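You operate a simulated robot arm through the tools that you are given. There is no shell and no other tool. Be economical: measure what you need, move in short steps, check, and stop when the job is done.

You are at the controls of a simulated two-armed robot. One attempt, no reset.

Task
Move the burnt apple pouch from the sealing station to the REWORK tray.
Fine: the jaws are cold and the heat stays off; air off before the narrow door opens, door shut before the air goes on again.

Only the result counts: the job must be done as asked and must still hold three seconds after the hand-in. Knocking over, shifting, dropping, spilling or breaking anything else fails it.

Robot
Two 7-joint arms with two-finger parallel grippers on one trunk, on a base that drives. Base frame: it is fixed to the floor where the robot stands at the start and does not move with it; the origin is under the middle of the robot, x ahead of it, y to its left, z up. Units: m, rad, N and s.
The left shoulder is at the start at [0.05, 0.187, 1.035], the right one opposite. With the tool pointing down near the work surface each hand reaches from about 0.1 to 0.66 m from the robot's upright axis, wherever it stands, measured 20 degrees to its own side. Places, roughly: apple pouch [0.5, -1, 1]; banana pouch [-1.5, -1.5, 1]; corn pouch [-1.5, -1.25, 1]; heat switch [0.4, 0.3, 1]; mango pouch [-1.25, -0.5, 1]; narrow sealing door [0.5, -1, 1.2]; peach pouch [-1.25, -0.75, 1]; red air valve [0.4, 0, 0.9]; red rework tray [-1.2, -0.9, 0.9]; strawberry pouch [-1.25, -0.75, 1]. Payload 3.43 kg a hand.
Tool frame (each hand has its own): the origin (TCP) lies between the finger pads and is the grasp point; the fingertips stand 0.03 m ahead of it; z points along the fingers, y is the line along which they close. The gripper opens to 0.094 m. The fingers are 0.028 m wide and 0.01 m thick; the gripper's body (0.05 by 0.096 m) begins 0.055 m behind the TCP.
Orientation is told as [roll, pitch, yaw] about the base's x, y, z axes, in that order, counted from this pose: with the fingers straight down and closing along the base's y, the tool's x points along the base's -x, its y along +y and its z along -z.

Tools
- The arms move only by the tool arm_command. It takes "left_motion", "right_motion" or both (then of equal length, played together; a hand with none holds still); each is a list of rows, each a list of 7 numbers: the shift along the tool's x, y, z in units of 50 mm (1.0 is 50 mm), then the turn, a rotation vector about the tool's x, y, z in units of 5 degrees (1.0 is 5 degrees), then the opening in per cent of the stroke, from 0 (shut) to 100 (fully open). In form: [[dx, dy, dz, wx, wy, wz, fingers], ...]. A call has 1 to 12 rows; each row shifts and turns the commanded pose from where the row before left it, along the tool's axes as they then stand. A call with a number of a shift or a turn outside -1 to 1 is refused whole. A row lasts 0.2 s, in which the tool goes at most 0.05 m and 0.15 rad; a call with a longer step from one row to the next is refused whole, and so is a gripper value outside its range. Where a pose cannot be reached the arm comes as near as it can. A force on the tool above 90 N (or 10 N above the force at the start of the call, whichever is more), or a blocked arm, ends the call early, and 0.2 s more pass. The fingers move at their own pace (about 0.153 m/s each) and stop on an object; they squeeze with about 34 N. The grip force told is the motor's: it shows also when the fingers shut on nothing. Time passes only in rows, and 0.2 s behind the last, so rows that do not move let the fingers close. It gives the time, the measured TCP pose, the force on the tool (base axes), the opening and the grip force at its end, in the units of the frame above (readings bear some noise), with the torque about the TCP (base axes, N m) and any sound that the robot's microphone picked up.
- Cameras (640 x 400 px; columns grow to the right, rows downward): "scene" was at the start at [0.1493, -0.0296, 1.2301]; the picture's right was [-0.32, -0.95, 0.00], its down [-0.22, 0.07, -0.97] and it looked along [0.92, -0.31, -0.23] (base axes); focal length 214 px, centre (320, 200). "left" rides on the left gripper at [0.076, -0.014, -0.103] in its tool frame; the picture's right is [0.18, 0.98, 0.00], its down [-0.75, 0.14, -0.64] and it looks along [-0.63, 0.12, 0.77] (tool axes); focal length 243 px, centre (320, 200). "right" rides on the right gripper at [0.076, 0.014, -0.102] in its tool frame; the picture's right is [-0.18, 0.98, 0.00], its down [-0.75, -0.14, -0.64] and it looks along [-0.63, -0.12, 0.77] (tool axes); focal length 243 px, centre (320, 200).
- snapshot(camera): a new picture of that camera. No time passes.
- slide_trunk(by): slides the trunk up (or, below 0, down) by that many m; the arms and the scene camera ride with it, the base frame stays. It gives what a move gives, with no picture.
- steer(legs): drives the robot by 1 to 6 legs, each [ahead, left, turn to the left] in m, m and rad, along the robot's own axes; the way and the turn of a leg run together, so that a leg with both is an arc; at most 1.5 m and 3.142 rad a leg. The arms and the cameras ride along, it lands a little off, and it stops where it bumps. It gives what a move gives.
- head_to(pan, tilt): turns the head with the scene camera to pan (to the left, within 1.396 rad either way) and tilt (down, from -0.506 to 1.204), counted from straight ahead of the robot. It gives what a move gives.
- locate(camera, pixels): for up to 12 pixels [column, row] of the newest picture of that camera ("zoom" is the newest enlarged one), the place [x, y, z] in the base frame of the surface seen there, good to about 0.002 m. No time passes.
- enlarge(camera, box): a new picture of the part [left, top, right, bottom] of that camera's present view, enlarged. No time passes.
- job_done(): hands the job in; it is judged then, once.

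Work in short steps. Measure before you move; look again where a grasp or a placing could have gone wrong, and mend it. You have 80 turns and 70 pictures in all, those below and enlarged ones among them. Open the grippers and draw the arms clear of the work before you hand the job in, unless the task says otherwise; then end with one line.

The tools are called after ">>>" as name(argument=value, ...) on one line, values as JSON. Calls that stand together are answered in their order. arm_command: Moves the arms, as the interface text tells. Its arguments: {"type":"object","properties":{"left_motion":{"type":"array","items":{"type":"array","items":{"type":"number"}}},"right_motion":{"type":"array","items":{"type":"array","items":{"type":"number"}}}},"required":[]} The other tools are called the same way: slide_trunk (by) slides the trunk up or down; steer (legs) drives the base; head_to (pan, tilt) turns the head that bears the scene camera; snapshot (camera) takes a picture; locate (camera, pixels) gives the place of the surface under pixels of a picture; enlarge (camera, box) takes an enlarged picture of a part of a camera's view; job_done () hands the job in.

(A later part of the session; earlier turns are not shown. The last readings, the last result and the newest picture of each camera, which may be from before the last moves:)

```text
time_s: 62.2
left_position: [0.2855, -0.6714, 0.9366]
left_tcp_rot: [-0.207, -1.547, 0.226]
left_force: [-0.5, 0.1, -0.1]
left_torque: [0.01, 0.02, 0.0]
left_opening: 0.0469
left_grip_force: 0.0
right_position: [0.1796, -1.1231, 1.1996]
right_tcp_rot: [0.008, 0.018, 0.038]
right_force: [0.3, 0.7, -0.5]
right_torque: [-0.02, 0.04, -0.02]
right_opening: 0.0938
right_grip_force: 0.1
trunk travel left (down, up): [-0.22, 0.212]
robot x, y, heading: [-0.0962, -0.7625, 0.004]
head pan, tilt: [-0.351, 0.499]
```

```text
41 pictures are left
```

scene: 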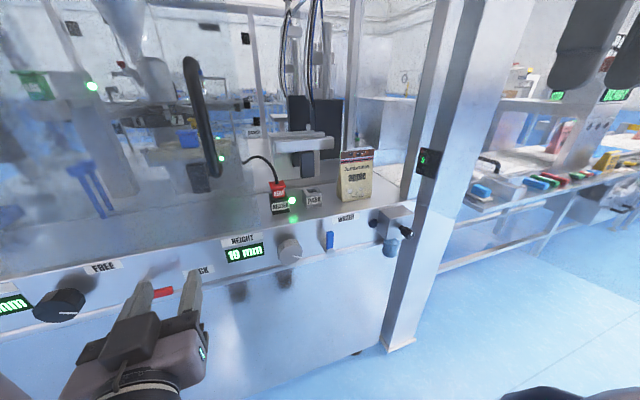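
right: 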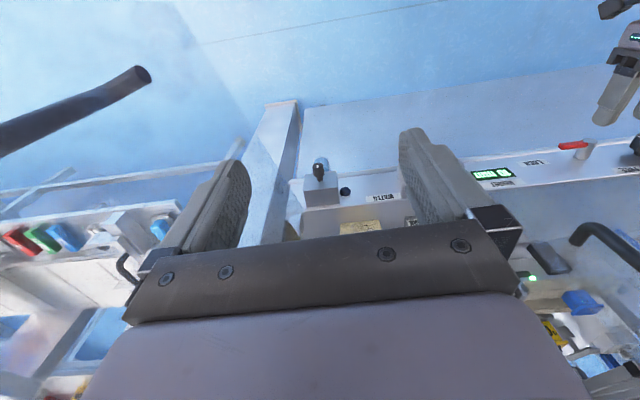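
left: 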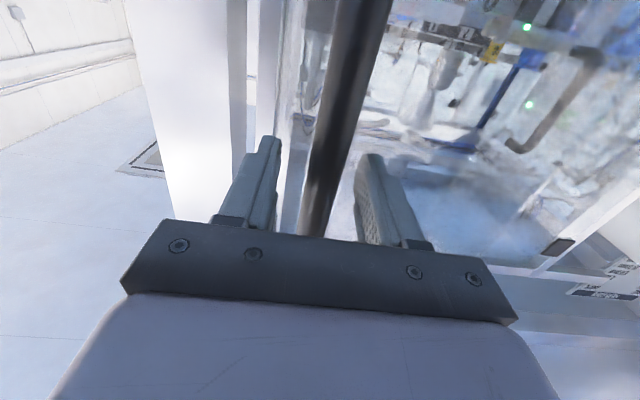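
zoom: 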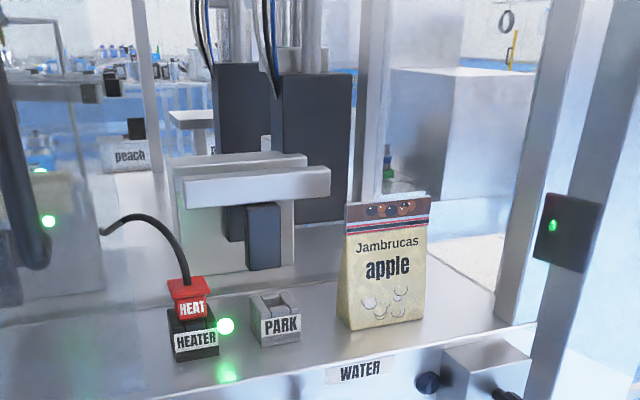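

Pouch: y −1.028…−1.128, z 0.88…1.02, x≈0.545, thin in x. I'd grasp its top from above with fingers closing along x; check clearance of neighbouring jaws, motors and posts.

>>> locate(camera="zoom", pixels=[[310, 80], [345, 80], [310, 150], [325, 180], [190, 190], [275, 230], [525, 100], [525, 300], [370, 120], [490, 280], [570, 230], [240, 100]])

```text
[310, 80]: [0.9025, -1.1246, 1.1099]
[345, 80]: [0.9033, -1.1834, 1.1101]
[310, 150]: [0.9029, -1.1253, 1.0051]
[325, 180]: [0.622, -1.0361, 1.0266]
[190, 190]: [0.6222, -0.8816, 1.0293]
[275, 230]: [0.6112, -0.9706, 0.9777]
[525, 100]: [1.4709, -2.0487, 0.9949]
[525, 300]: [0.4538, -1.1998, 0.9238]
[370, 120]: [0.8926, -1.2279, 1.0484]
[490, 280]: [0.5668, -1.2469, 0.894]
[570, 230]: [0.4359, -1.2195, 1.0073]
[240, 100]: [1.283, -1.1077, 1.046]
```

Path is clear: jaw bars end at y≈−1.036, x≥0.61. Shift left a little and yaw the right hand +90° so its fingers close along x.

>>> steer(legs=[[0, 0.1, 0]])

>>> arm_command(right_motion=[[0, 0, 0, 0, 0, -1, 100], [0, 0, 0, 0, 0, -1, 100], [0, 0, 0, 0, 0, -1, 100], [0, 0, 0, 0, 0, -1, 100], [0, 0, 0, 0, 0, -1, 100], [0, 0, 0, 0, 0, -1, 100], [0, 0, 0, 0, 0, -1, 100], [0, 0, 0, 0, 0, -1, 100], [0, 0, 0, 0, 0, -1, 100]])

>>> arm_command(right_motion=[[0, 0, 0, 0, 0, -1, 100], [0, 0, 0, 0, 0, -1, 100], [0, 0, 0, 0, 0, -1, 100], [0, 0, 0, 0, 0, -1, 100], [0, 0, 0, 0, 0, -1, 100], [0, 0, 0, 0, 0, -1, 100], [0, 0, 0, 0, 0, -1, 100], [0, 0, 0, 0, 0, -1, 100], [0, 0, 0, 0, 0, -0.57, 100]])

```text
time_s: 63.7
left_position: [0.2839, -0.5717, 0.9364]
left_tcp_rot: [-0.213, -1.544, 0.23]
left_force: [-0.9, 0.1, 0.9]
left_torque: [0.01, -0.02, 0.0]
left_opening: 0.0471
left_grip_force: 0.1
right_position: [0.1798, -1.0247, 1.2004]
right_tcp_rot: [0.009, 0.017, 0.037]
right_force: [0.2, 0.3, 0.2]
right_torque: [-0.03, -0.01, 0.03]
right_opening: 0.094
right_grip_force: 0.1
trunk travel left (down, up): [-0.22, 0.212]
robot x, y, heading: [-0.0975, -0.6621, 0.008]
head pan, tilt: [-0.351, 0.499]
```

```text
time_s: 65.7
left_position: [0.2847, -0.5709, 0.937]
left_tcp_rot: [-0.202, -1.542, 0.219]
left_force: [-0.4, -0.6, 0.4]
left_torque: [0.02, -0.05, -0.01]
left_opening: 0.0471
left_grip_force: 0.0
right_position: [0.1722, -0.9477, 1.1259]
right_tcp_rot: [0.018, 0.004, 0.822]
right_force: [-0.1, 0.1, -0.8]
right_torque: [0.05, 0.03, 0.0]
right_opening: 0.0942
right_grip_force: 0.1
right hand out of reach, approached as far as the arm can: row 2, 3, 4, 5, 6, 7, 8, 9
trunk travel left (down, up): [-0.22, 0.212]
robot x, y, heading: [-0.0965, -0.6654, 0.005]
head pan, tilt: [-0.351, 0.499]
```

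```text
time_s: 67.7
left_position: [0.2847, -0.5724, 0.9373]
left_tcp_rot: [-0.208, -1.543, 0.222]
left_force: [-0.7, 0.8, 0.7]
left_torque: [0.02, 0.0, -0.01]
left_opening: 0.0468
left_grip_force: 0.1
right_position: [0.1221, -0.8588, 1.0713]
right_tcp_rot: [0.019, -0.006, 1.569]
right_force: [0.3, 0.1, 0.4]
right_torque: [0.0, 0.01, -0.02]
right_opening: 0.094
right_grip_force: 0.0
right hand out of reach, approached as far as the arm can: row 1, 2, 3, 4, 5, 6, 7, 8, 9
trunk travel left (down, up): [-0.22, 0.212]
robot x, y, heading: [-0.0967, -0.6639, 0.003]
head pan, tilt: [-0.351, 0.499]
```

At +90° the arm pulled in to keep orientation. Test if it can extend forward in this orientation.

>>> arm_command(right_motion=[[0, -0.9, 0, 0, 0, 0, 100], [0, -0.9, 0, 0, 0, 0, 100], [0, -0.9, 0, 0, 0, 0, 100], [0, -0.9, 0, 0, 0, 0, 100]])

```text
time_s: 68.7
left_position: [0.2844, -0.5731, 0.9367]
left_tcp_rot: [-0.206, -1.544, 0.222]
left_force: [0.0, -0.1, -0.3]
left_torque: [0.0, 0.01, 0.0]
left_opening: 0.0469
left_grip_force: 0.0
right_position: [0.1708, -0.805, 1.0618]
right_tcp_rot: [0.016, -0.005, 1.568]
right_force: [0.1, 0.4, -0.1]
right_torque: [0.0, 0.01, 0.02]
right_opening: 0.0939
right_grip_force: 0.1
right hand out of reach, approached as far as the arm can: row 1, 2, 3, 4
trunk travel left (down, up): [-0.22, 0.212]
robot x, y, heading: [-0.0996, -0.662, 0.008]
head pan, tilt: [-0.351, 0.499]
```

+90° is a joint limit; go the other way to −90°. First return to yaw 0.

>>> arm_command(right_motion=[[0, 0, 0, 0, 0, 1, 100], [0, 0, 0, 0, 0, 1, 100], [0, 0, 0, 0, 0, 1, 100], [0, 0, 0, 0, 0, 1, 100], [0, 0, 0, 0, 0, 1, 100], [0, 0, 0, 0, 0, 1, 100], [0, 0, 0, 0, 0, 1, 100], [0, 0, 0, 0, 0, 1, 100], [0, 0, 0, 0, 0, 1, 100], [0, 0, 0, 0, 0, 1, 100], [0, 0, 0, 0, 0, 1, 100], [0, 0, 0, 0, 0, 1, 100]])

>>> arm_command(right_motion=[[0, 0, 0, 0, 0, 1, 100], [0, 0, 0, 0, 0, 1, 100], [0, 0, 0, 0, 0, 1, 100], [0, 0, 0, 0, 0, 1, 100], [0, 0, 0, 0, 0, 1, 100], [0, 0, 0, 0, 0, 1, 100], [-0.5, -0.6, -0.5, 0, 0, 0, 100], [-0.5, -0.6, -0.5, 0, 0, 0, 100], [-0.5, -0.6, -0.5, 0, 0, 0, 100], [-0.5, -0.6, -0.5, 0, 0, 0, 100]])

>>> arm_command(right_motion=[[0, 0, 0, 0, 0, 1, 100], [0, 0, 0, 0, 0, 1, 100], [0, 0, 0, 0, 0, 1, 100], [0, 0, 0, 0, 0, 1, 100], [0, 0, 0, 0, 0, 1, 100], [0, 0, 0, 0, 0, 1, 100], [0, 0, 0, 0, 0, 1, 100], [0, 0, 0, 0, 0, 1, 100], [0, 0, 0, 0, 0, 1, 100]])

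```text
time_s: 71.3
left_position: [0.2836, -0.5714, 0.937]
left_tcp_rot: [-0.207, -1.546, 0.222]
left_force: [-0.1, -0.1, 0.4]
left_torque: [0.0, -0.02, -0.02]
left_opening: 0.0469
left_grip_force: 0.0
right_position: [0.1708, -0.8081, 1.0629]
right_tcp_rot: [0.015, 0.011, 0.519]
right_force: [-0.4, -0.8, -0.5]
right_torque: [0.03, 0.0, -0.02]
right_opening: 0.0942
right_grip_force: 0.1
trunk travel left (down, up): [-0.22, 0.212]
robot x, y, heading: [-0.0944, -0.662, 0.007]
head pan, tilt: [-0.351, 0.499]
```

```text
time_s: 73.5
left_position: [0.2838, -0.5723, 0.9369]
left_tcp_rot: [-0.204, -1.542, 0.22]
left_force: [0.1, 0.0, 0.1]
left_torque: [-0.03, -0.01, -0.02]
left_opening: 0.0472
left_grip_force: 0.0
right_position: [0.2718, -0.9284, 1.1609]
right_tcp_rot: [0.005, 0.019, 0.0]
right_force: [0.4, -0.5, -0.4]
right_torque: [0.01, 0.04, 0.0]
right_opening: 0.0941
right_grip_force: 0.0
trunk travel left (down, up): [-0.22, 0.212]
robot x, y, heading: [-0.0996, -0.6628, 0.006]
head pan, tilt: [-0.351, 0.499]
```

```text
time_s: 75.5
left_position: [0.2837, -0.5717, 0.9362]
left_tcp_rot: [-0.207, -1.545, 0.223]
left_force: [0.6, -0.5, 0.9]
left_torque: [0.01, -0.03, 0.01]
left_opening: 0.0474
left_grip_force: 0.1
right_position: [0.2715, -0.9282, 1.1599]
right_tcp_rot: [-0.009, 0.017, -0.787]
right_force: [-0.5, 0.1, -0.4]
right_torque: [0.05, -0.03, -0.01]
right_opening: 0.0941
right_grip_force: 0.1
trunk travel left (down, up): [-0.22, 0.212]
robot x, y, heading: [-0.0959, -0.6629, 0.008]
head pan, tilt: [-0.351, 0.499]
```

Works in this direction. Continue to −90°, then test extension.

>>> arm_command(right_motion=[[0, 0, 0, 0, 0, 1, 100], [0, 0, 0, 0, 0, 1, 100], [0, 0, 0, 0, 0, 1, 100], [0, 0, 0, 0, 0, 1, 100], [0, 0, 0, 0, 0, 1, 100], [0, 0, 0, 0, 0, 1, 100], [0, 0, 0, 0, 0, 1, 100], [0, 0, 0, 0, 0, 1, 100], [0, 0, 0, 0, 0, 1, 100]])

>>> arm_command(right_motion=[[0, 0.8, 0, 0, 0, 0, 100], [0, 0.8, 0, 0, 0, 0, 100], [0, 0.8, 0, 0, 0, 0, 100]])

>>> snapshot(camera="scene")

```text
time_s: 77.5
left_position: [0.284, -0.5722, 0.9369]
left_tcp_rot: [-0.206, -1.544, 0.221]
left_force: [0.1, -0.1, 0.9]
left_torque: [0.03, 0.04, 0.0]
left_opening: 0.047
left_grip_force: 0.1
right_position: [0.273, -0.9275, 1.1595]
right_tcp_rot: [-0.019, 0.006, -1.574]
right_force: [0.1, 0.3, -0.3]
right_torque: [-0.01, 0.0, 0.0]
right_opening: 0.0942
right_grip_force: 0.1
trunk travel left (down, up): [-0.22, 0.212]
robot x, y, heading: [-0.0969, -0.6634, 0.005]
head pan, tilt: [-0.351, 0.499]
```

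```text
time_s: 78.3
left_position: [0.2839, -0.574, 0.9363]
left_tcp_rot: [-0.205, -1.542, 0.219]
left_force: [0.3, 0.2, 0.1]
left_torque: [0.02, -0.01, 0.04]
left_opening: 0.0471
left_grip_force: 0.0
right_position: [0.3654, -0.9438, 1.1279]
right_tcp_rot: [-0.014, 0.007, -1.573]
right_force: [-1.2, 0.0, 0.0]
right_torque: [0.0, -0.04, -0.02]
right_opening: 0.094
right_grip_force: 0.2
right hand out of reach, approached as far as the arm can: row 2, 3
trunk travel left (down, up): [-0.22, 0.212]
robot x, y, heading: [-0.0976, -0.6639, 0.006]
head pan, tilt: [-0.351, 0.499]
```

```text
40 pictures are left
```

scene: 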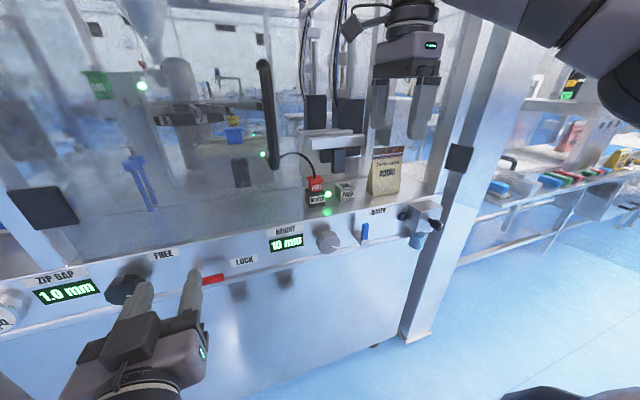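

−90° works but reach is short when the hand is high relative to the shoulder. I'll retract the left hand, raise the trunk 0.2 m and lower the right hand.

>>> arm_command(left_motion=[[0, 0, -0.6, 0, 0, 0, 50], [0, 0, -0.6, 0, 0, 0, 50], [0, 0, -0.6, 0, 0, 0, 50]])

>>> slide_trunk(by=0.2)

>>> arm_command(right_motion=[[0.3, 0, 0.85, 0, 0, 0, 100], [0.3, 0, 0.85, 0, 0, 0, 100], [0.3, 0, 0.85, 0, 0, 0, 100], [0.3, 0.3, 0.85, 0, 0, 0, 100], [0.3, 0.4, 0.8, 0, 0, 0, 100]])

```text
time_s: 79.1
left_position: [0.264, -0.541, 0.9403]
left_tcp_rot: [3.087, -1.513, -2.835]
left_force: [0.0, -0.1, -0.7]
left_torque: [0.04, 0.01, 0.0]
left_opening: 0.0472
left_grip_force: 0.0
left hand out of reach, approached as far as the arm can: row 1, 2, 3
right_position: [0.3659, -0.9434, 1.1293]
right_tcp_rot: [-0.014, 0.008, -1.574]
right_force: [1.0, 0.2, -0.4]
right_torque: [0.02, 0.02, -0.02]
right_opening: 0.0942
right_grip_force: 0.0
trunk travel left (down, up): [-0.22, 0.212]
robot x, y, heading: [-0.0981, -0.6626, 0.006]
head pan, tilt: [-0.351, 0.499]
stopped in row 3 (left hand): the arm was blocked; the commanded pose is now the measured one
```

```text
time_s: 81.3
left_position: [0.265, -0.5403, 1.1404]
left_tcp_rot: [3.079, -1.516, -2.825]
left_force: [0.5, -0.4, 0.5]
left_torque: [0.02, 0.01, 0.0]
left_opening: 0.0469
left_grip_force: 0.1
right_position: [0.3656, -0.9426, 1.3298]
right_tcp_rot: [-0.015, 0.007, -1.573]
right_force: [-0.4, -0.7, 0.5]
right_torque: [0.0, -0.03, -0.01]
right_opening: 0.0941
right_grip_force: 0.1
trunk travel left (down, up): [-0.42, 0.012]
robot x, y, heading: [-0.0973, -0.6665, 0.005]
head pan, tilt: [-0.351, 0.499]
```

```text
time_s: 82.5
left_position: [0.2649, -0.5408, 1.1407]
left_tcp_rot: [3.072, -1.516, -2.822]
left_force: [-0.1, 0.2, 0.3]
left_torque: [0.02, 0.0, 0.03]
left_opening: 0.0471
left_grip_force: 0.0
right_position: [0.3985, -0.8661, 1.118]
right_tcp_rot: [-0.016, 0.007, -1.572]
right_force: [0.4, -0.7, -0.1]
right_torque: [0.0, -0.01, -0.04]
right_opening: 0.0941
right_grip_force: 0.0
trunk travel left (down, up): [-0.42, 0.012]
robot x, y, heading: [-0.0951, -0.6666, 0.003]
head pan, tilt: [-0.351, 0.499]
```

Hand is at z 1.118 above pouch-top height. Shift right so it is in line with the pouch (y≈−1.08), then forward partway and look.

>>> steer(legs=[[0, -0.215, 0], [0.08, 0, 0]])

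>>> snapshot(camera="right")

>>> snapshot(camera="scene")

```text
time_s: 84.7
left_position: [0.2538, -0.7028, 1.1437]
left_tcp_rot: [-2.888, -1.511, -3.131]
left_force: [0.8, 1.0, -0.1]
left_torque: [0.05, -0.01, 0.0]
left_opening: 0.047
left_grip_force: 0.0
right_position: [0.3874, -1.0144, 1.1195]
right_tcp_rot: [-0.02, -0.023, -1.529]
right_force: [-0.5, -0.2, -0.3]
right_torque: [0.03, -0.02, 0.0]
right_opening: 0.0939
right_grip_force: 0.1
trunk travel left (down, up): [-0.42, 0.012]
robot x, y, heading: [-0.0928, -0.8462, 0.011]
head pan, tilt: [-0.351, 0.499]
stopped in leg 1: the robot was blocked; the commanded pose is now the measured one
```

```text
39 pictures are left
```

right: 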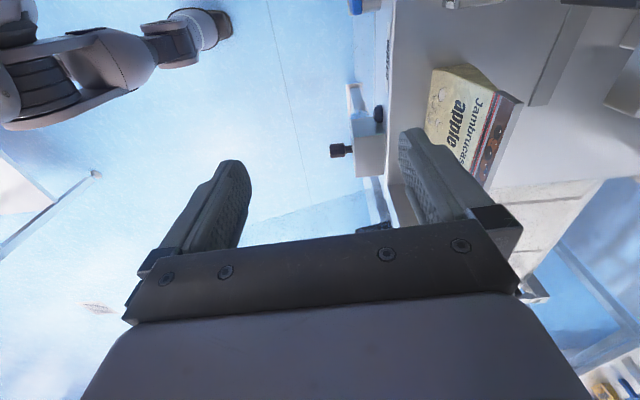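

```text
38 pictures are left
```

scene: 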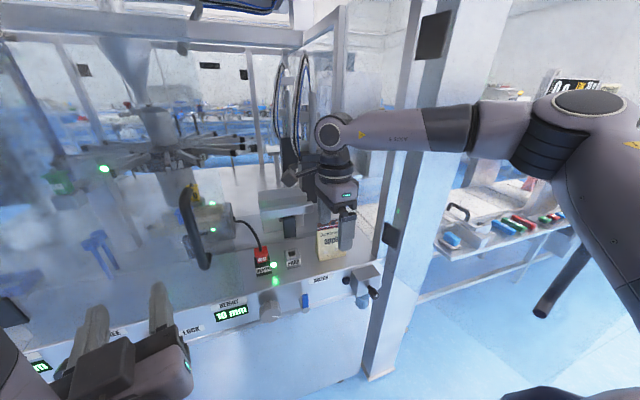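

The base stopped because the right elbow, sticking out, met the open door. Measure elbow and door places.

>>> locate(camera="scene", pixels=[[575, 100], [530, 150], [445, 125], [333, 130], [545, 300], [625, 100], [435, 35], [395, 235], [340, 205], [330, 245], [570, 260], [600, 225]])

>>> head_to(pan=-1.1, tilt=0.35)

>>> snapshot(camera="scene")

```text
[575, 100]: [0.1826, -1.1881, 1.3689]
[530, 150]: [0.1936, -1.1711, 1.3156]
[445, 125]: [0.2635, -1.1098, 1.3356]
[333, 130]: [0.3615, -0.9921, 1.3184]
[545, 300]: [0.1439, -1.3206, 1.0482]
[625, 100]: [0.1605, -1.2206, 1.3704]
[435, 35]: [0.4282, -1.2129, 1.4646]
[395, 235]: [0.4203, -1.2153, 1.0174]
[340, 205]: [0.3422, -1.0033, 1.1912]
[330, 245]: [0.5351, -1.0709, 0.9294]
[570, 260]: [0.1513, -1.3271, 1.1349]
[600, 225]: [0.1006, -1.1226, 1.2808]
```

```text
time_s: 85.8
left_position: [0.2545, -0.7043, 1.1425]
left_tcp_rot: [-2.852, -1.509, 3.113]
left_force: [0.2, -0.7, -0.2]
left_torque: [0.0, 0.02, -0.01]
left_opening: 0.0471
left_grip_force: 0.1
right_position: [0.3877, -1.0155, 1.1192]
right_tcp_rot: [-0.022, -0.026, -1.531]
right_force: [-0.4, 0.4, 0.4]
right_torque: [0.0, 0.02, 0.03]
right_opening: 0.094
right_grip_force: 0.1
trunk travel left (down, up): [-0.42, 0.012]
robot x, y, heading: [-0.098, -0.8471, 0.011]
head pan, tilt: [-1.1, 0.351]
```

```text
37 pictures are left
```

scene: 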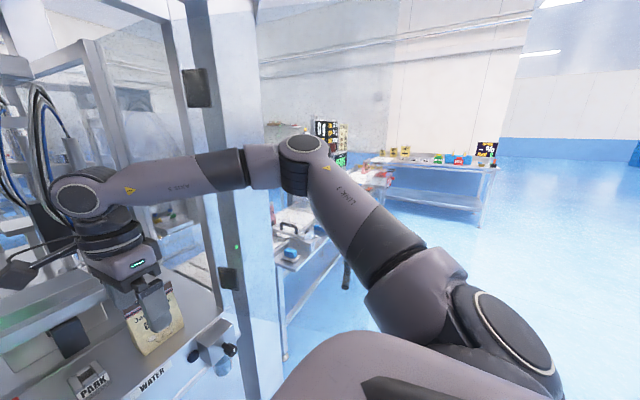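

Elbow at (0.18,−1.22,1.37) touches the glass. Plan: reach from further left with the base turned ~20° right. First move clear, and fold the left hand back to fingers-down so it won't hit the wide door.

>>> steer(legs=[[-0.06, 0.15, 0]])

>>> arm_command(left_motion=[[0, 0.3, 0, 0, 1, 0, 50], [0, 0.3, 0, 0, 1, 0, 50], [0, 0.3, 0, 0, 1, 0, 50], [0, 0.3, 0, 0, 1, 0, 50], [0, 0.3, 0, 0, 1, 0, 50], [0, 0.3, 0, 0, 1, 0, 50], [0, 0.3, 0, 0, 1, 0, 50], [0, 0.3, 0, 0, 1, 0, 50], [0, 0.3, 0, 0, 1, 0, 50]])

>>> arm_command(left_motion=[[0, 0, 0, 0, 1, 0, 50], [0, 0, 0, 0, 1, 0, 50], [0, 0, 0, 0, 1, 0, 50], [0, 0, 0, 0, 1, 0, 50], [0, 0, 0, 0, 1, 0, 50], [0, 0, 0, 0, 1, 0, 50], [0, 0, 0, 0, 1, 0, 50], [0, 0, 0, 0, 1, 0, 50], [0, 0, 0, 0, 1, 0, 50]])

```text
time_s: 86.4
left_position: [0.2549, -0.7038, 1.142]
left_tcp_rot: [-2.913, -1.509, -3.109]
left_force: [0.0, -0.5, -0.3]
left_torque: [0.05, -0.01, 0.03]
left_opening: 0.047
left_grip_force: 0.1
right_position: [0.389, -1.0121, 1.1221]
right_tcp_rot: [-0.014, -0.021, -1.527]
right_force: [0.0, -0.2, -0.4]
right_torque: [0.05, 0.0, 0.02]
right_opening: 0.094
right_grip_force: 0.1
trunk travel left (down, up): [-0.42, 0.012]
robot x, y, heading: [-0.0969, -0.8411, 0.024]
head pan, tilt: [-1.1, 0.351]
stopped in leg 1: the robot was blocked; the commanded pose is now the measured one
```

```text
time_s: 88.4
left_position: [0.2734, -0.6261, 1.1333]
left_tcp_rot: [-0.024, -0.842, 0.275]
left_force: [-0.2, -0.2, 0.2]
left_torque: [0.0, 0.01, 0.0]
left_opening: 0.047
left_grip_force: 0.0
left hand out of reach, approached as far as the arm can: row 1, 2, 3, 4, 5, 6, 7
right_position: [0.3871, -1.0134, 1.1199]
right_tcp_rot: [-0.019, -0.024, -1.53]
right_force: [-0.6, 0.5, -0.8]
right_torque: [0.0, 0.0, -0.04]
right_opening: 0.0943
right_grip_force: 0.0
trunk travel left (down, up): [-0.42, 0.012]
robot x, y, heading: [-0.0956, -0.8492, 0.016]
head pan, tilt: [-1.1, 0.351]
```

```text
time_s: 90.4
left_position: [0.2732, -0.6268, 1.1332]
left_tcp_rot: [-0.016, -0.057, 0.26]
left_force: [-0.4, 0.3, 1.1]
left_torque: [0.03, -0.02, 0.0]
left_opening: 0.0467
left_grip_force: 0.0
right_position: [0.3881, -1.0134, 1.1199]
right_tcp_rot: [-0.019, -0.022, -1.527]
right_force: [0.0, 0.2, -0.4]
right_torque: [-0.05, 0.01, 0.01]
right_opening: 0.094
right_grip_force: 0.1
trunk travel left (down, up): [-0.42, 0.012]
robot x, y, heading: [-0.0943, -0.8445, 0.019]
head pan, tilt: [-1.1, 0.351]
```

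The base can't move back-left either; something is touching. Look at the left and right sides to find the contact.

>>> head_to(pan=0.3, tilt=0.5)

>>> snapshot(camera="scene")

>>> head_to(pan=-1.39, tilt=0.7)

>>> snapshot(camera="scene")

```text
time_s: 92.0
left_position: [0.2739, -0.6264, 1.1342]
left_tcp_rot: [-0.014, -0.059, 0.261]
left_force: [0.6, 0.0, 0.0]
left_torque: [0.03, -0.01, -0.01]
left_opening: 0.0469
left_grip_force: 0.0
right_position: [0.387, -1.0137, 1.1198]
right_tcp_rot: [-0.019, -0.023, -1.53]
right_force: [1.3, -0.1, 0.3]
right_torque: [0.01, 0.02, -0.01]
right_opening: 0.0939
right_grip_force: 0.0
trunk travel left (down, up): [-0.42, 0.012]
robot x, y, heading: [-0.097, -0.8429, 0.015]
head pan, tilt: [0.3, 0.499]
```

```text
36 pictures are left
```

scene: 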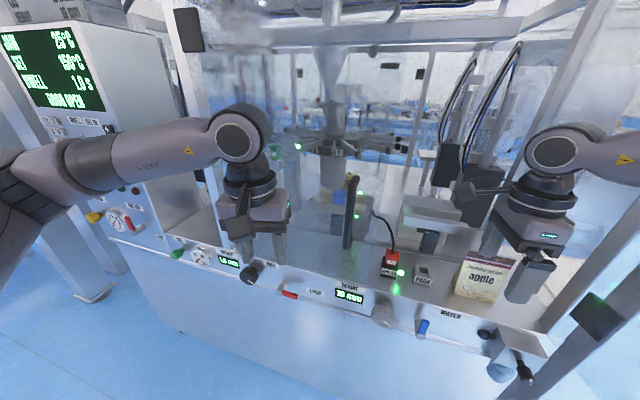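

```text
time_s: 93.7
left_position: [0.2741, -0.6276, 1.1337]
left_tcp_rot: [-0.015, -0.06, 0.259]
left_force: [0.2, 0.3, 0.0]
left_torque: [0.0, -0.04, 0.02]
left_opening: 0.0473
left_grip_force: 0.1
right_position: [0.3884, -1.0127, 1.1195]
right_tcp_rot: [-0.018, -0.025, -1.529]
right_force: [0.0, -0.7, 0.3]
right_torque: [0.0, 0.01, 0.02]
right_opening: 0.0941
right_grip_force: 0.0
trunk travel left (down, up): [-0.42, 0.012]
robot x, y, heading: [-0.0992, -0.8436, 0.012]
head pan, tilt: [-1.389, 0.7]
```

```text
35 pictures are left
```

scene: 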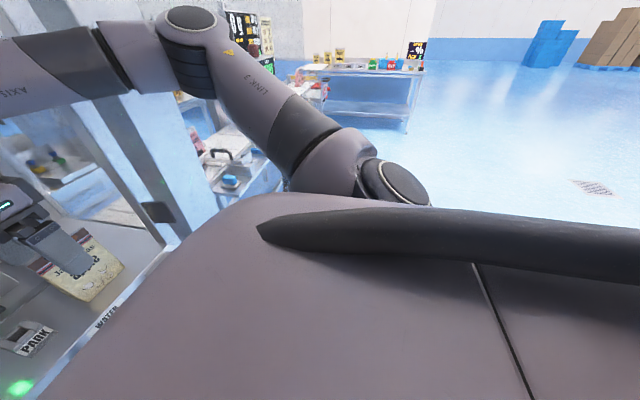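

Only the elbow near the glass looks close. Try a small pure-left step.

>>> steer(legs=[[0, 0.05, 0]])

```text
time_s: 94.8
left_position: [0.2782, -0.5904, 1.1347]
left_tcp_rot: [0.001, -0.054, 0.258]
left_force: [0.5, 1.0, 0.5]
left_torque: [-0.01, 0.01, -0.01]
left_opening: 0.047
left_grip_force: 0.1
right_position: [0.3937, -0.977, 1.1128]
right_tcp_rot: [-0.025, -0.007, -1.529]
right_force: [-0.3, 0.3, 0.6]
right_torque: [-0.04, 0.03, 0.0]
right_opening: 0.0941
right_grip_force: 0.0
trunk travel left (down, up): [-0.42, 0.012]
robot x, y, heading: [-0.0979, -0.7907, 0.004]
head pan, tilt: [-1.389, 0.7]
```

Free now. Go left further, turn right 20°, and re-square the right hand's yaw (+20°).

>>> steer(legs=[[0, 0.11, 0], [0, 0, -0.35]])

>>> arm_command(right_motion=[[0, 0, 0, 0.3, 0, -1, 100], [0, 0, 0, 0, 0, -1, 100], [0, 0, 0, 0, 0, -1, 100], [0, 0, 0, 0, 0, -0.6, 100]])

>>> head_to(pan=-0.3, tilt=0.5)

>>> snapshot(camera="scene")

```text
time_s: 97.5
left_position: [0.3245, -0.622, 1.1336]
left_tcp_rot: [0.004, -0.055, -0.087]
left_force: [0.2, 0.1, -0.6]
left_torque: [0.01, -0.03, 0.01]
left_opening: 0.047
left_grip_force: 0.0
right_position: [0.3003, -1.0255, 1.114]
right_tcp_rot: [-0.028, -0.006, -1.877]
right_force: [1.4, -0.1, 0.7]
right_torque: [0.01, -0.03, 0.02]
right_opening: 0.094
right_grip_force: 0.0
trunk travel left (down, up): [-0.42, 0.012]
robot x, y, heading: [-0.0997, -0.6827, -0.336]
head pan, tilt: [-1.389, 0.7]
```

```text
time_s: 98.5
left_position: [0.3243, -0.6239, 1.1337]
left_tcp_rot: [0.004, -0.056, -0.088]
left_force: [0.2, 0.4, -0.1]
left_torque: [0.02, 0.0, 0.01]
left_opening: 0.0468
left_grip_force: 0.0
right_position: [0.2922, -1.0291, 1.1125]
right_tcp_rot: [-0.053, 0.009, -1.563]
right_force: [0.4, 0.4, -0.1]
right_torque: [0.01, -0.02, 0.03]
right_opening: 0.0941
right_grip_force: 0.1
right hand out of reach, approached as far as the arm can: row 1
trunk travel left (down, up): [-0.42, 0.012]
robot x, y, heading: [-0.0969, -0.6864, -0.339]
head pan, tilt: [-1.389, 0.7]
```

```text
time_s: 99.8
left_position: [0.3239, -0.6226, 1.1334]
left_tcp_rot: [0.004, -0.057, -0.088]
left_force: [0.2, 0.2, 0.2]
left_torque: [0.0, -0.01, 0.01]
left_opening: 0.047
left_grip_force: 0.1
right_position: [0.2916, -1.0291, 1.1137]
right_tcp_rot: [-0.054, 0.008, -1.567]
right_force: [-0.4, 0.0, -0.6]
right_torque: [-0.02, 0.01, -0.02]
right_opening: 0.0938
right_grip_force: 0.0
trunk travel left (down, up): [-0.42, 0.012]
robot x, y, heading: [-0.1006, -0.6861, -0.336]
head pan, tilt: [-0.3, 0.499]
```

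```text
34 pictures are left
```

scene: 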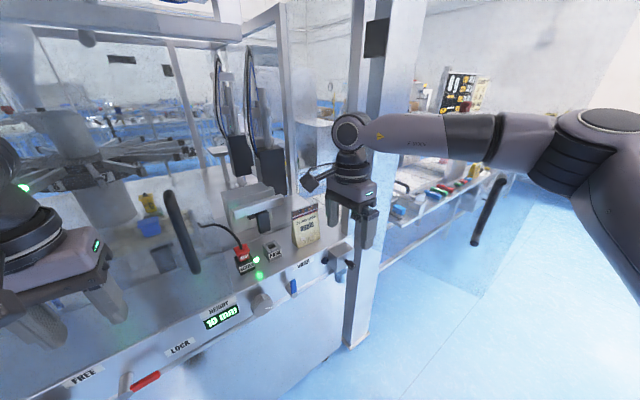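

Elbow now has clearance. Pull the left hand back, level the right hand's roll, and extend the right arm forward as far as it allows before the frame.

>>> arm_command(left_motion=[[0.6, 0.2, 0, 0, 0, 0, 50], [0.6, 0.2, 0, 0, 0, 0, 50], [0.6, 0.2, 0, 0, 0, 0, 50], [0.2, 0, 0, 0, 0, 0, 50]], right_motion=[[0, 0.4, 0, 0, 0.31, 0, 100], [0, 0.4, 0, 0, 0.31, 0, 100], [-0.4, 0.4, 0, 0, 0, 0, 100], [-0.4, 0.4, 0, 0, 0, 0, 100]])

```text
time_s: 100.8
left_position: [0.2278, -0.5838, 1.1291]
left_tcp_rot: [0.004, -0.055, -0.087]
left_force: [-0.6, 0.5, 0.1]
left_torque: [-0.02, 0.02, 0.01]
left_opening: 0.047
left_grip_force: 0.1
right_position: [0.3177, -1.0887, 1.1067]
right_tcp_rot: [-0.052, 0.065, -1.565]
right_force: [-0.1, 0.5, 0.2]
right_torque: [0.0, 0.01, -0.02]
right_opening: 0.0939
right_grip_force: 0.0
right hand out of reach, approached as far as the arm can: row 1, 2, 3, 4
trunk travel left (down, up): [-0.42, 0.012]
robot x, y, heading: [-0.0969, -0.687, -0.328]
head pan, tilt: [-0.3, 0.499]
```

Reach at this height is ~0.58 m. Test whether lowering the hand (outside the frame, in free air) and re-levelling increases reach.

>>> arm_command(right_motion=[[0, 0, 0.6, -0.3, -0.37, 0, 100], [0, 0, 0.6, -0.3, -0.37, 0, 100], [0, 0, 0.6, 0, 0, 0, 100], [0, 0, 0.6, 0, 0, 0, 100], [0.3, 0.5, 0, 0, 0, 0, 100], [0.3, 0.5, 0, 0, 0, 0, 100]])

```text
time_s: 102.2
left_position: [0.2284, -0.5829, 1.1287]
left_tcp_rot: [0.001, -0.056, -0.089]
left_force: [0.2, 1.2, 1.0]
left_torque: [-0.02, -0.01, -0.01]
left_opening: 0.047
left_grip_force: 0.1
right_position: [0.3009, -1.0753, 1.0068]
right_tcp_rot: [0.001, 0.002, -1.564]
right_force: [0.2, -0.3, 0.5]
right_torque: [0.01, 0.01, -0.01]
right_opening: 0.0939
right_grip_force: 0.0
right hand out of reach, approached as far as the arm can: row 3, 4, 5, 6
trunk travel left (down, up): [-0.42, 0.012]
robot x, y, heading: [-0.0995, -0.6821, -0.331]
head pan, tilt: [-0.3, 0.499]
```

Limited by a wrist joint, not distance. Using heading ≈ −10° with the base closer should work. First raise the right hand again, tuck the left hand, and turn the base left ~9°.

>>> arm_command(left_motion=[[0.5, 0.4, 0, 0, 0, 0, 50], [0.5, 0.4, 0, 0, 0, 0, 50], [0.5, 0.4, 0, 0, 0, 0, 50], [0, 0.4, 0, 0, 0, 0, 50]], right_motion=[[0, 0, -0.6, 0, 0, 0, 100], [0, 0, -0.6, 0, 0, 0, 100], [0, 0, -0.6, 0, 0, 0, 100], [0, 0, -0.4, 0, 0, 0, 100]])

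>>> steer(legs=[[0, 0, 0.155]])

>>> snapshot(camera="scene")

```text
time_s: 103.2
left_position: [0.1985, -0.5152, 1.1576]
left_tcp_rot: [0.002, -0.055, -0.087]
left_force: [0.7, -0.4, -0.1]
left_torque: [0.03, 0.02, 0.0]
left_opening: 0.047
left_grip_force: 0.0
left hand out of reach, approached as far as the arm can: row 2, 3, 4
right_position: [0.3016, -1.0747, 1.1177]
right_tcp_rot: [-0.001, -0.001, -1.562]
right_force: [0.3, 0.4, 0.0]
right_torque: [-0.01, 0.0, 0.04]
right_opening: 0.094
right_grip_force: 0.1
trunk travel left (down, up): [-0.42, 0.012]
robot x, y, heading: [-0.098, -0.6823, -0.33]
head pan, tilt: [-0.3, 0.499]
```

```text
time_s: 104.3
left_position: [0.1704, -0.4724, 1.1571]
left_tcp_rot: [0.005, -0.053, 0.065]
left_force: [0.0, 0.2, 0.0]
left_torque: [-0.02, 0.01, 0.0]
left_opening: 0.0468
left_grip_force: 0.0
right_position: [0.3565, -1.0091, 1.1187]
right_tcp_rot: [0.0, -0.003, -1.41]
right_force: [0.1, 0.0, 0.0]
right_torque: [-0.02, 0.02, 0.0]
right_opening: 0.0943
right_grip_force: 0.0
trunk travel left (down, up): [-0.42, 0.012]
robot x, y, heading: [-0.0973, -0.6829, -0.175]
head pan, tilt: [-0.3, 0.499]
```

```text
33 pictures are left
```

scene: 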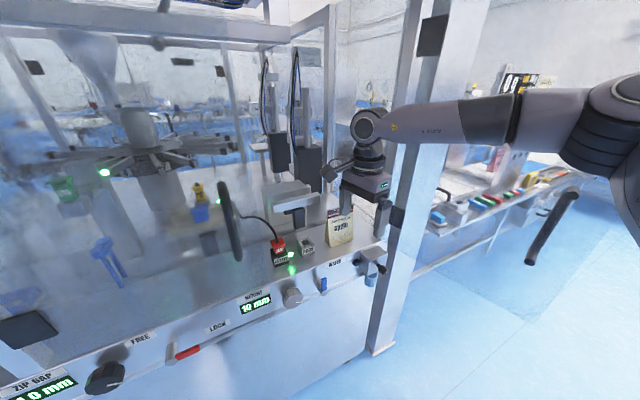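

Clear view. Drive toward the pouch in two short stages; first (0.12,−0.06) in base axes.

>>> steer(legs=[[0.129, -0.038, 0]])

>>> snapshot(camera="scene")

>>> snapshot(camera="right")

```text
time_s: 105.6
left_position: [0.2908, -0.5343, 1.1573]
left_tcp_rot: [0.004, -0.054, 0.065]
left_force: [0.2, -0.1, 0.2]
left_torque: [0.0, 0.0, 0.0]
left_opening: 0.0469
left_grip_force: 0.1
right_position: [0.4772, -1.0707, 1.1175]
right_tcp_rot: [0.001, 0.0, -1.413]
right_force: [-0.3, -0.6, 0.5]
right_torque: [0.01, 0.01, -0.02]
right_opening: 0.0941
right_grip_force: 0.1
trunk travel left (down, up): [-0.42, 0.012]
robot x, y, heading: [0.0208, -0.7468, -0.179]
head pan, tilt: [-0.3, 0.499]
```

```text
32 pictures are left
```

scene: 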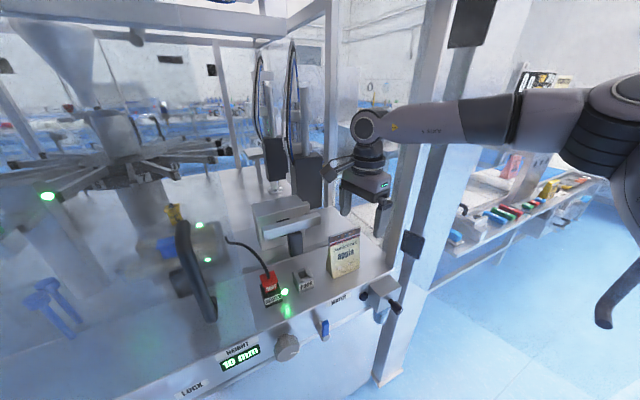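

```text
31 pictures are left
```

right: 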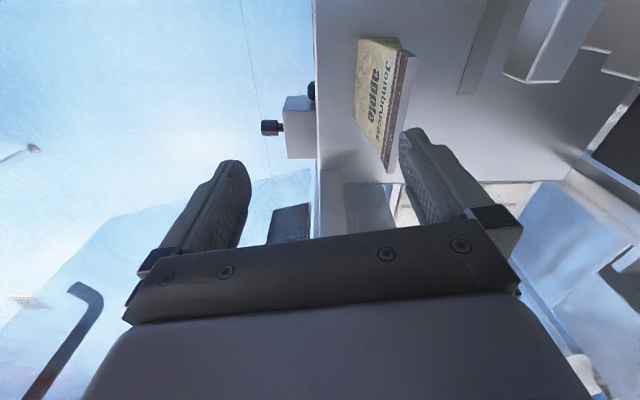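

Right camera shows the thin top edge of the pouch from (410,55) to (390,170). Locate it.

>>> locate(camera="right", pixels=[[411, 60], [402, 110], [391, 165], [360, 90], [395, 45], [470, 90], [530, 70], [400, 48]])

```text
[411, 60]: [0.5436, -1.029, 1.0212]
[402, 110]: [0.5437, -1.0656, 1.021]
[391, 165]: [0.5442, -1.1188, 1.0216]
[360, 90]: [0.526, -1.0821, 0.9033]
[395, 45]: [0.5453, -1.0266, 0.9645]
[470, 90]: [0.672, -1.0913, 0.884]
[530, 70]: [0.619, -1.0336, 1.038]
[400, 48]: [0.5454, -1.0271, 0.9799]
```

Top edge at x≈0.545, y −1.029…−1.119, z 1.021. Drive the last 6.8 cm, keeping fingers above it (tips at 1.088), then correct yaw.

>>> steer(legs=[[0.068, 0.004, 0]])

>>> arm_command(right_motion=[[0, 0, 0, 0, 0, 0.9, 100], [0, 0, 0, 0, 0, 0.9, 100]])

>>> snapshot(camera="right")

```text
time_s: 106.8
left_position: [0.3544, -0.5326, 1.1572]
left_tcp_rot: [-0.004, -0.057, 0.063]
left_force: [-0.4, -0.3, -0.3]
left_torque: [0.02, 0.02, 0.01]
left_opening: 0.047
left_grip_force: 0.1
right_position: [0.5411, -1.0705, 1.1263]
right_tcp_rot: [0.011, -0.013, -1.412]
right_force: [0.1, -0.2, 1.5]
right_torque: [-0.02, -0.02, 0.02]
right_opening: 0.094
right_grip_force: 0.1
trunk travel left (down, up): [-0.42, 0.012]
robot x, y, heading: [0.0833, -0.7546, -0.182]
head pan, tilt: [-0.3, 0.499]
stopped in leg 1: the robot was blocked; the commanded pose is now the measured one
```

```text
time_s: 107.4
left_position: [0.3539, -0.5329, 1.1568]
left_tcp_rot: [-0.008, -0.06, 0.062]
left_force: [0.5, -0.6, -0.2]
left_torque: [0.0, 0.03, 0.01]
left_opening: 0.0471
left_grip_force: 0.1
right_position: [0.5393, -1.0696, 1.1258]
right_tcp_rot: [0.012, -0.012, -1.57]
right_force: [-0.4, 0.5, -0.4]
right_torque: [0.03, 0.03, 0.0]
right_opening: 0.0943
right_grip_force: 0.1
trunk travel left (down, up): [-0.42, 0.012]
robot x, y, heading: [0.0871, -0.7549, -0.182]
head pan, tilt: [-0.3, 0.499]
```

```text
30 pictures are left
```

right: 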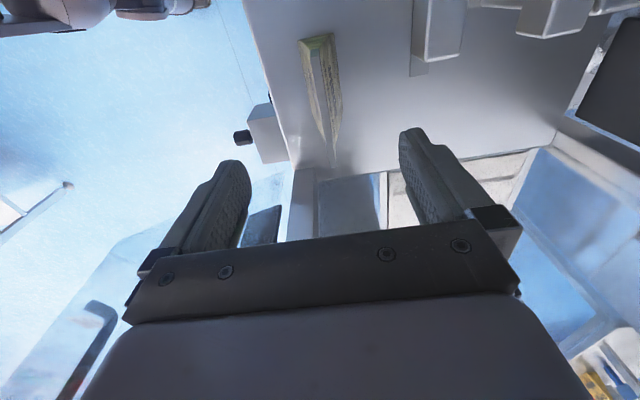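

The top edge lies centred between the open fingers. Lower in steps: first 9 cm.

>>> arm_command(right_motion=[[0, 0.06, 0.6, 0, 0, 0, 100], [0, 0.06, 0.6, 0, 0, 0, 100], [0, 0, 0.6, 0, 0, 0, 100]])

>>> snapshot(camera="right")

```text
time_s: 108.2
left_position: [0.353, -0.527, 1.1558]
left_tcp_rot: [-0.012, -0.063, 0.065]
left_force: [0.2, 0.5, -0.4]
left_torque: [0.01, -0.01, 0.01]
left_opening: 0.0469
left_grip_force: 0.1
right_position: [0.5462, -1.0646, 1.0424]
right_tcp_rot: [0.019, -0.02, -1.57]
right_force: [0.1, 0.9, 0.6]
right_torque: [0.0, -0.01, -0.01]
right_opening: 0.094
right_grip_force: 0.1
trunk travel left (down, up): [-0.42, 0.012]
robot x, y, heading: [0.0901, -0.7506, -0.184]
head pan, tilt: [-0.3, 0.499]
```

```text
29 pictures are left
```

right: 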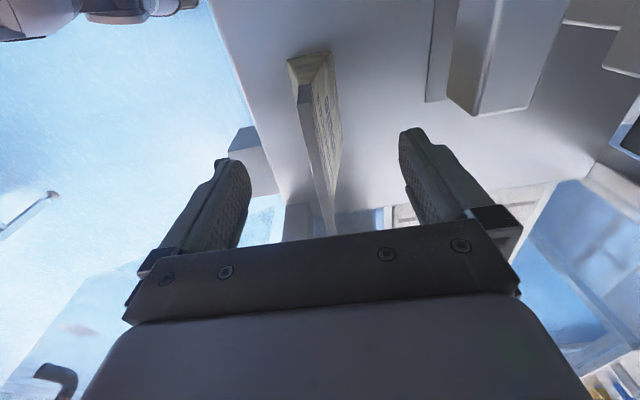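

Still centred. Lower 5.5 cm more with a small −y trim and close.

>>> arm_command(right_motion=[[-0.1, 0, 0.5, 0, 0, 0, 100], [-0.1, 0, 0.55, 0, 0, 0, 100], [0, 0, 0, 0, 0, 0, 100]])

>>> arm_command(right_motion=[[0, 0, 0, 0, 0, 0, 0], [0, 0, 0, 0, 0, 0, 0], [0, 0, 0, 0, 0, 0, 0], [0, 0, 0, 0, 0, 0, 0]])

>>> snapshot(camera="right")

```text
time_s: 109.0
left_position: [0.3526, -0.5231, 1.1541]
left_tcp_rot: [-0.016, -0.06, 0.065]
left_force: [0.4, -0.4, 0.2]
left_torque: [-0.03, -0.02, 0.02]
left_opening: 0.0471
left_grip_force: 0.0
right_position: [0.5358, -1.0782, 0.9898]
right_tcp_rot: [0.01, -0.02, -1.563]
right_force: [0.3, -0.9, -0.1]
right_torque: [0.03, 0.01, 0.0]
right_opening: 0.0943
right_grip_force: 0.2
right hand out of reach, approached as far as the arm can: row 1, 2
trunk travel left (down, up): [-0.42, 0.012]
robot x, y, heading: [0.0895, -0.7512, -0.185]
head pan, tilt: [-0.3, 0.499]
```

```text
time_s: 110.0
left_position: [0.3532, -0.524, 1.1545]
left_tcp_rot: [-0.015, -0.059, 0.066]
left_force: [0.0, 1.1, -0.2]
left_torque: [0.01, 0.01, 0.01]
left_opening: 0.0469
left_grip_force: 0.0
right_position: [0.5356, -1.0776, 0.991]
right_tcp_rot: [0.007, -0.023, -1.563]
right_force: [-0.3, 0.6, -0.1]
right_torque: [-0.03, -0.04, 0.02]
right_opening: 0.0152
right_grip_force: 34.1
trunk travel left (down, up): [-0.42, 0.012]
robot x, y, heading: [0.0877, -0.7526, -0.183]
head pan, tilt: [-0.3, 0.499]
```

```text
28 pictures are left
```

right: 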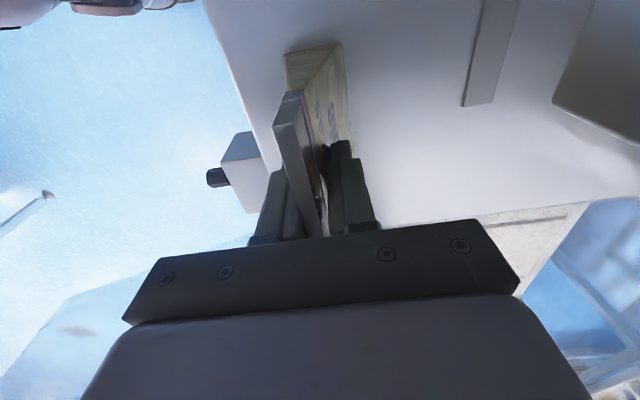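

Pouch is gripped (opening 15 mm, 34 N). Lift 8 cm and check.

>>> arm_command(right_motion=[[0, 0, -0.3, 0, 0, 0, 0], [0, 0, -0.4, 0, 0, 0, 0], [0, 0, -0.5, 0, 0, 0, 0], [0, 0, -0.5, 0, 0, 0, 0]])

>>> snapshot(camera="right")

```text
time_s: 111.0
left_position: [0.359, -0.5299, 1.1547]
left_tcp_rot: [-0.011, -0.056, 0.063]
left_force: [0.4, -0.6, 0.4]
left_torque: [0.04, 0.0, 0.0]
left_opening: 0.0471
left_grip_force: 0.0
right_position: [0.5403, -1.0803, 1.0714]
right_tcp_rot: [0.0, -0.016, -1.564]
right_force: [1.0, 0.4, -0.5]
right_torque: [0.01, 0.01, 0.03]
right_opening: 0.0153
right_grip_force: 33.8
trunk travel left (down, up): [-0.42, 0.012]
robot x, y, heading: [0.0856, -0.751, -0.182]
head pan, tilt: [-0.3, 0.499]
```

```text
27 pictures are left
```

right: 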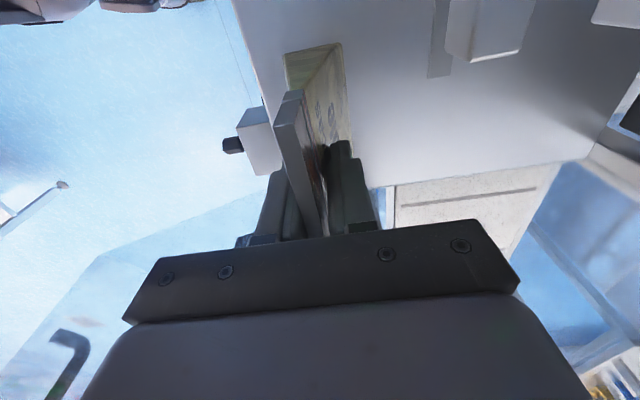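

Pouch lifted with the hand. Back out along the path used to enter.

>>> steer(legs=[[-0.066, -0.003, 0], [-0.129, 0.038, 0], [-0.15, 0.03, 0]])

>>> snapshot(camera="scene")

```text
time_s: 113.8
left_position: [0.0301, -0.4136, 1.1575]
left_tcp_rot: [0.004, -0.055, 0.061]
left_force: [-0.5, 0.4, -0.6]
left_torque: [-0.04, -0.02, 0.0]
left_opening: 0.047
left_grip_force: 0.0
right_position: [0.2106, -0.9651, 1.0686]
right_tcp_rot: [0.004, -0.003, -1.571]
right_force: [0.1, 0.3, -0.4]
right_torque: [-0.01, -0.03, 0.0]
right_opening: 0.0153
right_grip_force: 34.2
trunk travel left (down, up): [-0.42, 0.012]
robot x, y, heading: [-0.238, -0.6277, -0.181]
head pan, tilt: [-0.3, 0.499]
```

```text
26 pictures are left
```

scene: 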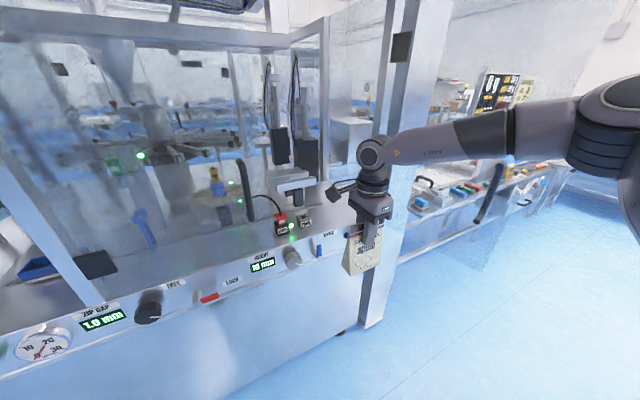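

Clear of the station. Back up a little, turn left 90° and look toward the tray side with the head panned left.

>>> steer(legs=[[-0.06, 0.0, 0], [0, 0, 1.6]])

>>> head_to(pan=1.35, tilt=0.45)

>>> snapshot(camera="scene")

```text
time_s: 118.7
left_position: [-0.517, -0.3483, 1.1582]
left_tcp_rot: [0.005, -0.055, 1.653]
left_force: [0.2, -0.2, -0.5]
left_torque: [0.01, 0.0, 0.01]
left_opening: 0.0471
left_grip_force: 0.0
right_position: [0.0316, -0.1569, 1.0677]
right_tcp_rot: [0.003, -0.002, 0.02]
right_force: [0.0, 0.1, 0.7]
right_torque: [-0.04, 0.02, 0.0]
right_opening: 0.0148
right_grip_force: 34.2
trunk travel left (down, up): [-0.42, 0.012]
robot x, y, heading: [-0.3024, -0.6147, 1.409]
head pan, tilt: [-0.3, 0.499]
```

```text
time_s: 120.4
left_position: [-0.5172, -0.3481, 1.1562]
left_tcp_rot: [0.003, -0.054, 1.653]
left_force: [1.0, -0.6, 0.1]
left_torque: [-0.02, -0.01, 0.0]
left_opening: 0.0471
left_grip_force: 0.0
right_position: [0.031, -0.1585, 1.0678]
right_tcp_rot: [0.005, -0.002, 0.021]
right_force: [0.2, -0.2, -0.7]
right_torque: [-0.02, -0.02, 0.04]
right_opening: 0.0148
right_grip_force: 34.1
trunk travel left (down, up): [-0.42, 0.012]
robot x, y, heading: [-0.3024, -0.6092, 1.408]
head pan, tilt: [1.349, 0.45]
```

```text
25 pictures are left
```

scene: 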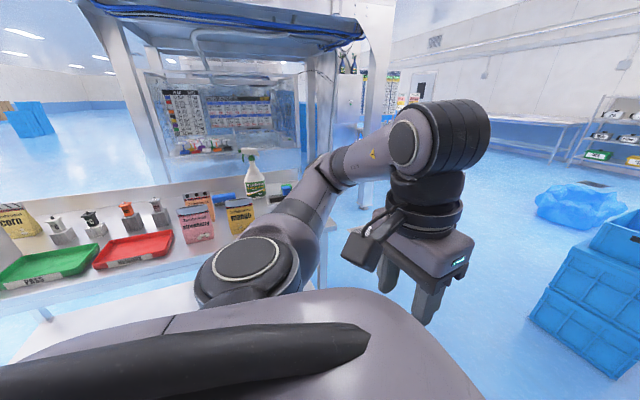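

Red REWORK tray at (130,250), green PASS tray at left. Measure tray, table edge and neighbours.

>>> enlarge(camera="scene", box=[0, 170, 260, 300])

>>> locate(camera="scene", pixels=[[105, 243], [172, 231], [93, 264], [170, 252], [135, 247], [120, 262], [127, 215], [195, 222], [160, 265], [90, 230], [200, 270], [155, 212]])

```text
2.46 times, centred on (130, 235) of scene
```

zoom: 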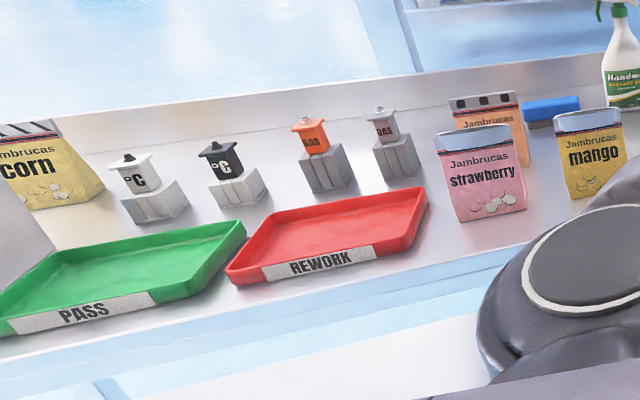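

```text
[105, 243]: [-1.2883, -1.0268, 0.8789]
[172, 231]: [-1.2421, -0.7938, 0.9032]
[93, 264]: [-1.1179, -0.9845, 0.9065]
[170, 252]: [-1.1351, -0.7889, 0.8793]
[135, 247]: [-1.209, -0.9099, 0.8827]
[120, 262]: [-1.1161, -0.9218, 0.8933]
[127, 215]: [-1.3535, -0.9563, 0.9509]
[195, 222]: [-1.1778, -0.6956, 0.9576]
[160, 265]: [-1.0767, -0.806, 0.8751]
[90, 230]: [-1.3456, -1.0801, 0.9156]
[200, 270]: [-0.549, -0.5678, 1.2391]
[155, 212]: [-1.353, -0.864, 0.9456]
```

Tray: x −1.12…−1.29, y −0.79…−1.03, floor z≈0.882, rim 0.905. Turn to face it, shift sideways, then approach partly and look.

>>> steer(legs=[[0, 0, 1.733], [0, 0.54, 0], [0.28, 0, 0]])

>>> head_to(pan=-0.2, tilt=0.7)

>>> snapshot(camera="scene")

```text
time_s: 131.3
left_position: [-0.8048, -1.4134, 1.157]
left_tcp_rot: [0.003, -0.055, -2.89]
left_force: [-0.6, -0.2, -0.1]
left_torque: [0.0, 0.0, -0.02]
left_opening: 0.0472
left_grip_force: 0.0
right_position: [-1.0844, -0.905, 1.0673]
right_tcp_rot: [0.003, -0.002, 1.759]
right_force: [-0.1, -0.1, -0.2]
right_torque: [0.0, -0.01, -0.01]
right_opening: 0.0146
right_grip_force: 33.8
trunk travel left (down, up): [-0.42, 0.012]
robot x, y, heading: [-0.5773, -1.1517, -3.134]
head pan, tilt: [1.349, 0.45]
```

```text
time_s: 133.0
left_position: [-0.8022, -1.4128, 1.1566]
left_tcp_rot: [0.004, -0.055, -2.89]
left_force: [-0.7, 0.1, 0.1]
left_torque: [-0.05, -0.02, -0.03]
left_opening: 0.0467
left_grip_force: 0.0
right_position: [-1.082, -0.9051, 1.0676]
right_tcp_rot: [0.006, -0.001, 1.76]
right_force: [-0.2, 0.7, -0.9]
right_torque: [0.01, 0.03, 0.03]
right_opening: 0.0143
right_grip_force: 34.4
trunk travel left (down, up): [-0.42, 0.012]
robot x, y, heading: [-0.5772, -1.1522, -3.138]
head pan, tilt: [-0.201, 0.7]
```

```text
23 pictures are left
```

scene: 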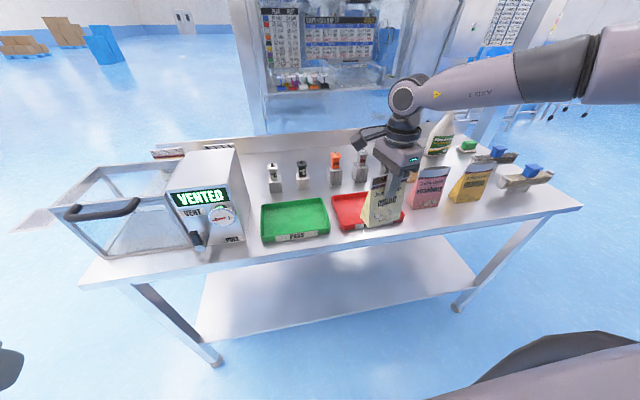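

Check the table's front edge and shelf for base clearance, and the tray again.

>>> locate(camera="scene", pixels=[[330, 248], [330, 255], [345, 325], [467, 290], [215, 355], [335, 227], [350, 200], [385, 225], [388, 195], [420, 205], [398, 228], [340, 212]])

```text
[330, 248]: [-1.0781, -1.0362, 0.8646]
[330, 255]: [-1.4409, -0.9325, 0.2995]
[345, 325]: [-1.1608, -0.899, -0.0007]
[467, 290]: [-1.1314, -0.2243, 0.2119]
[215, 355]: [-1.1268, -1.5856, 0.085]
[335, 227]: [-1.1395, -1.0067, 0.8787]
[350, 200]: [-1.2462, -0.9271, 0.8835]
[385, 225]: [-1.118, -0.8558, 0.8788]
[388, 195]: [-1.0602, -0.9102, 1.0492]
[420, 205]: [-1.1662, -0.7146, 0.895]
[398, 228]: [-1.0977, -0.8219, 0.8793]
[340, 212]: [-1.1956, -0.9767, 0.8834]
```

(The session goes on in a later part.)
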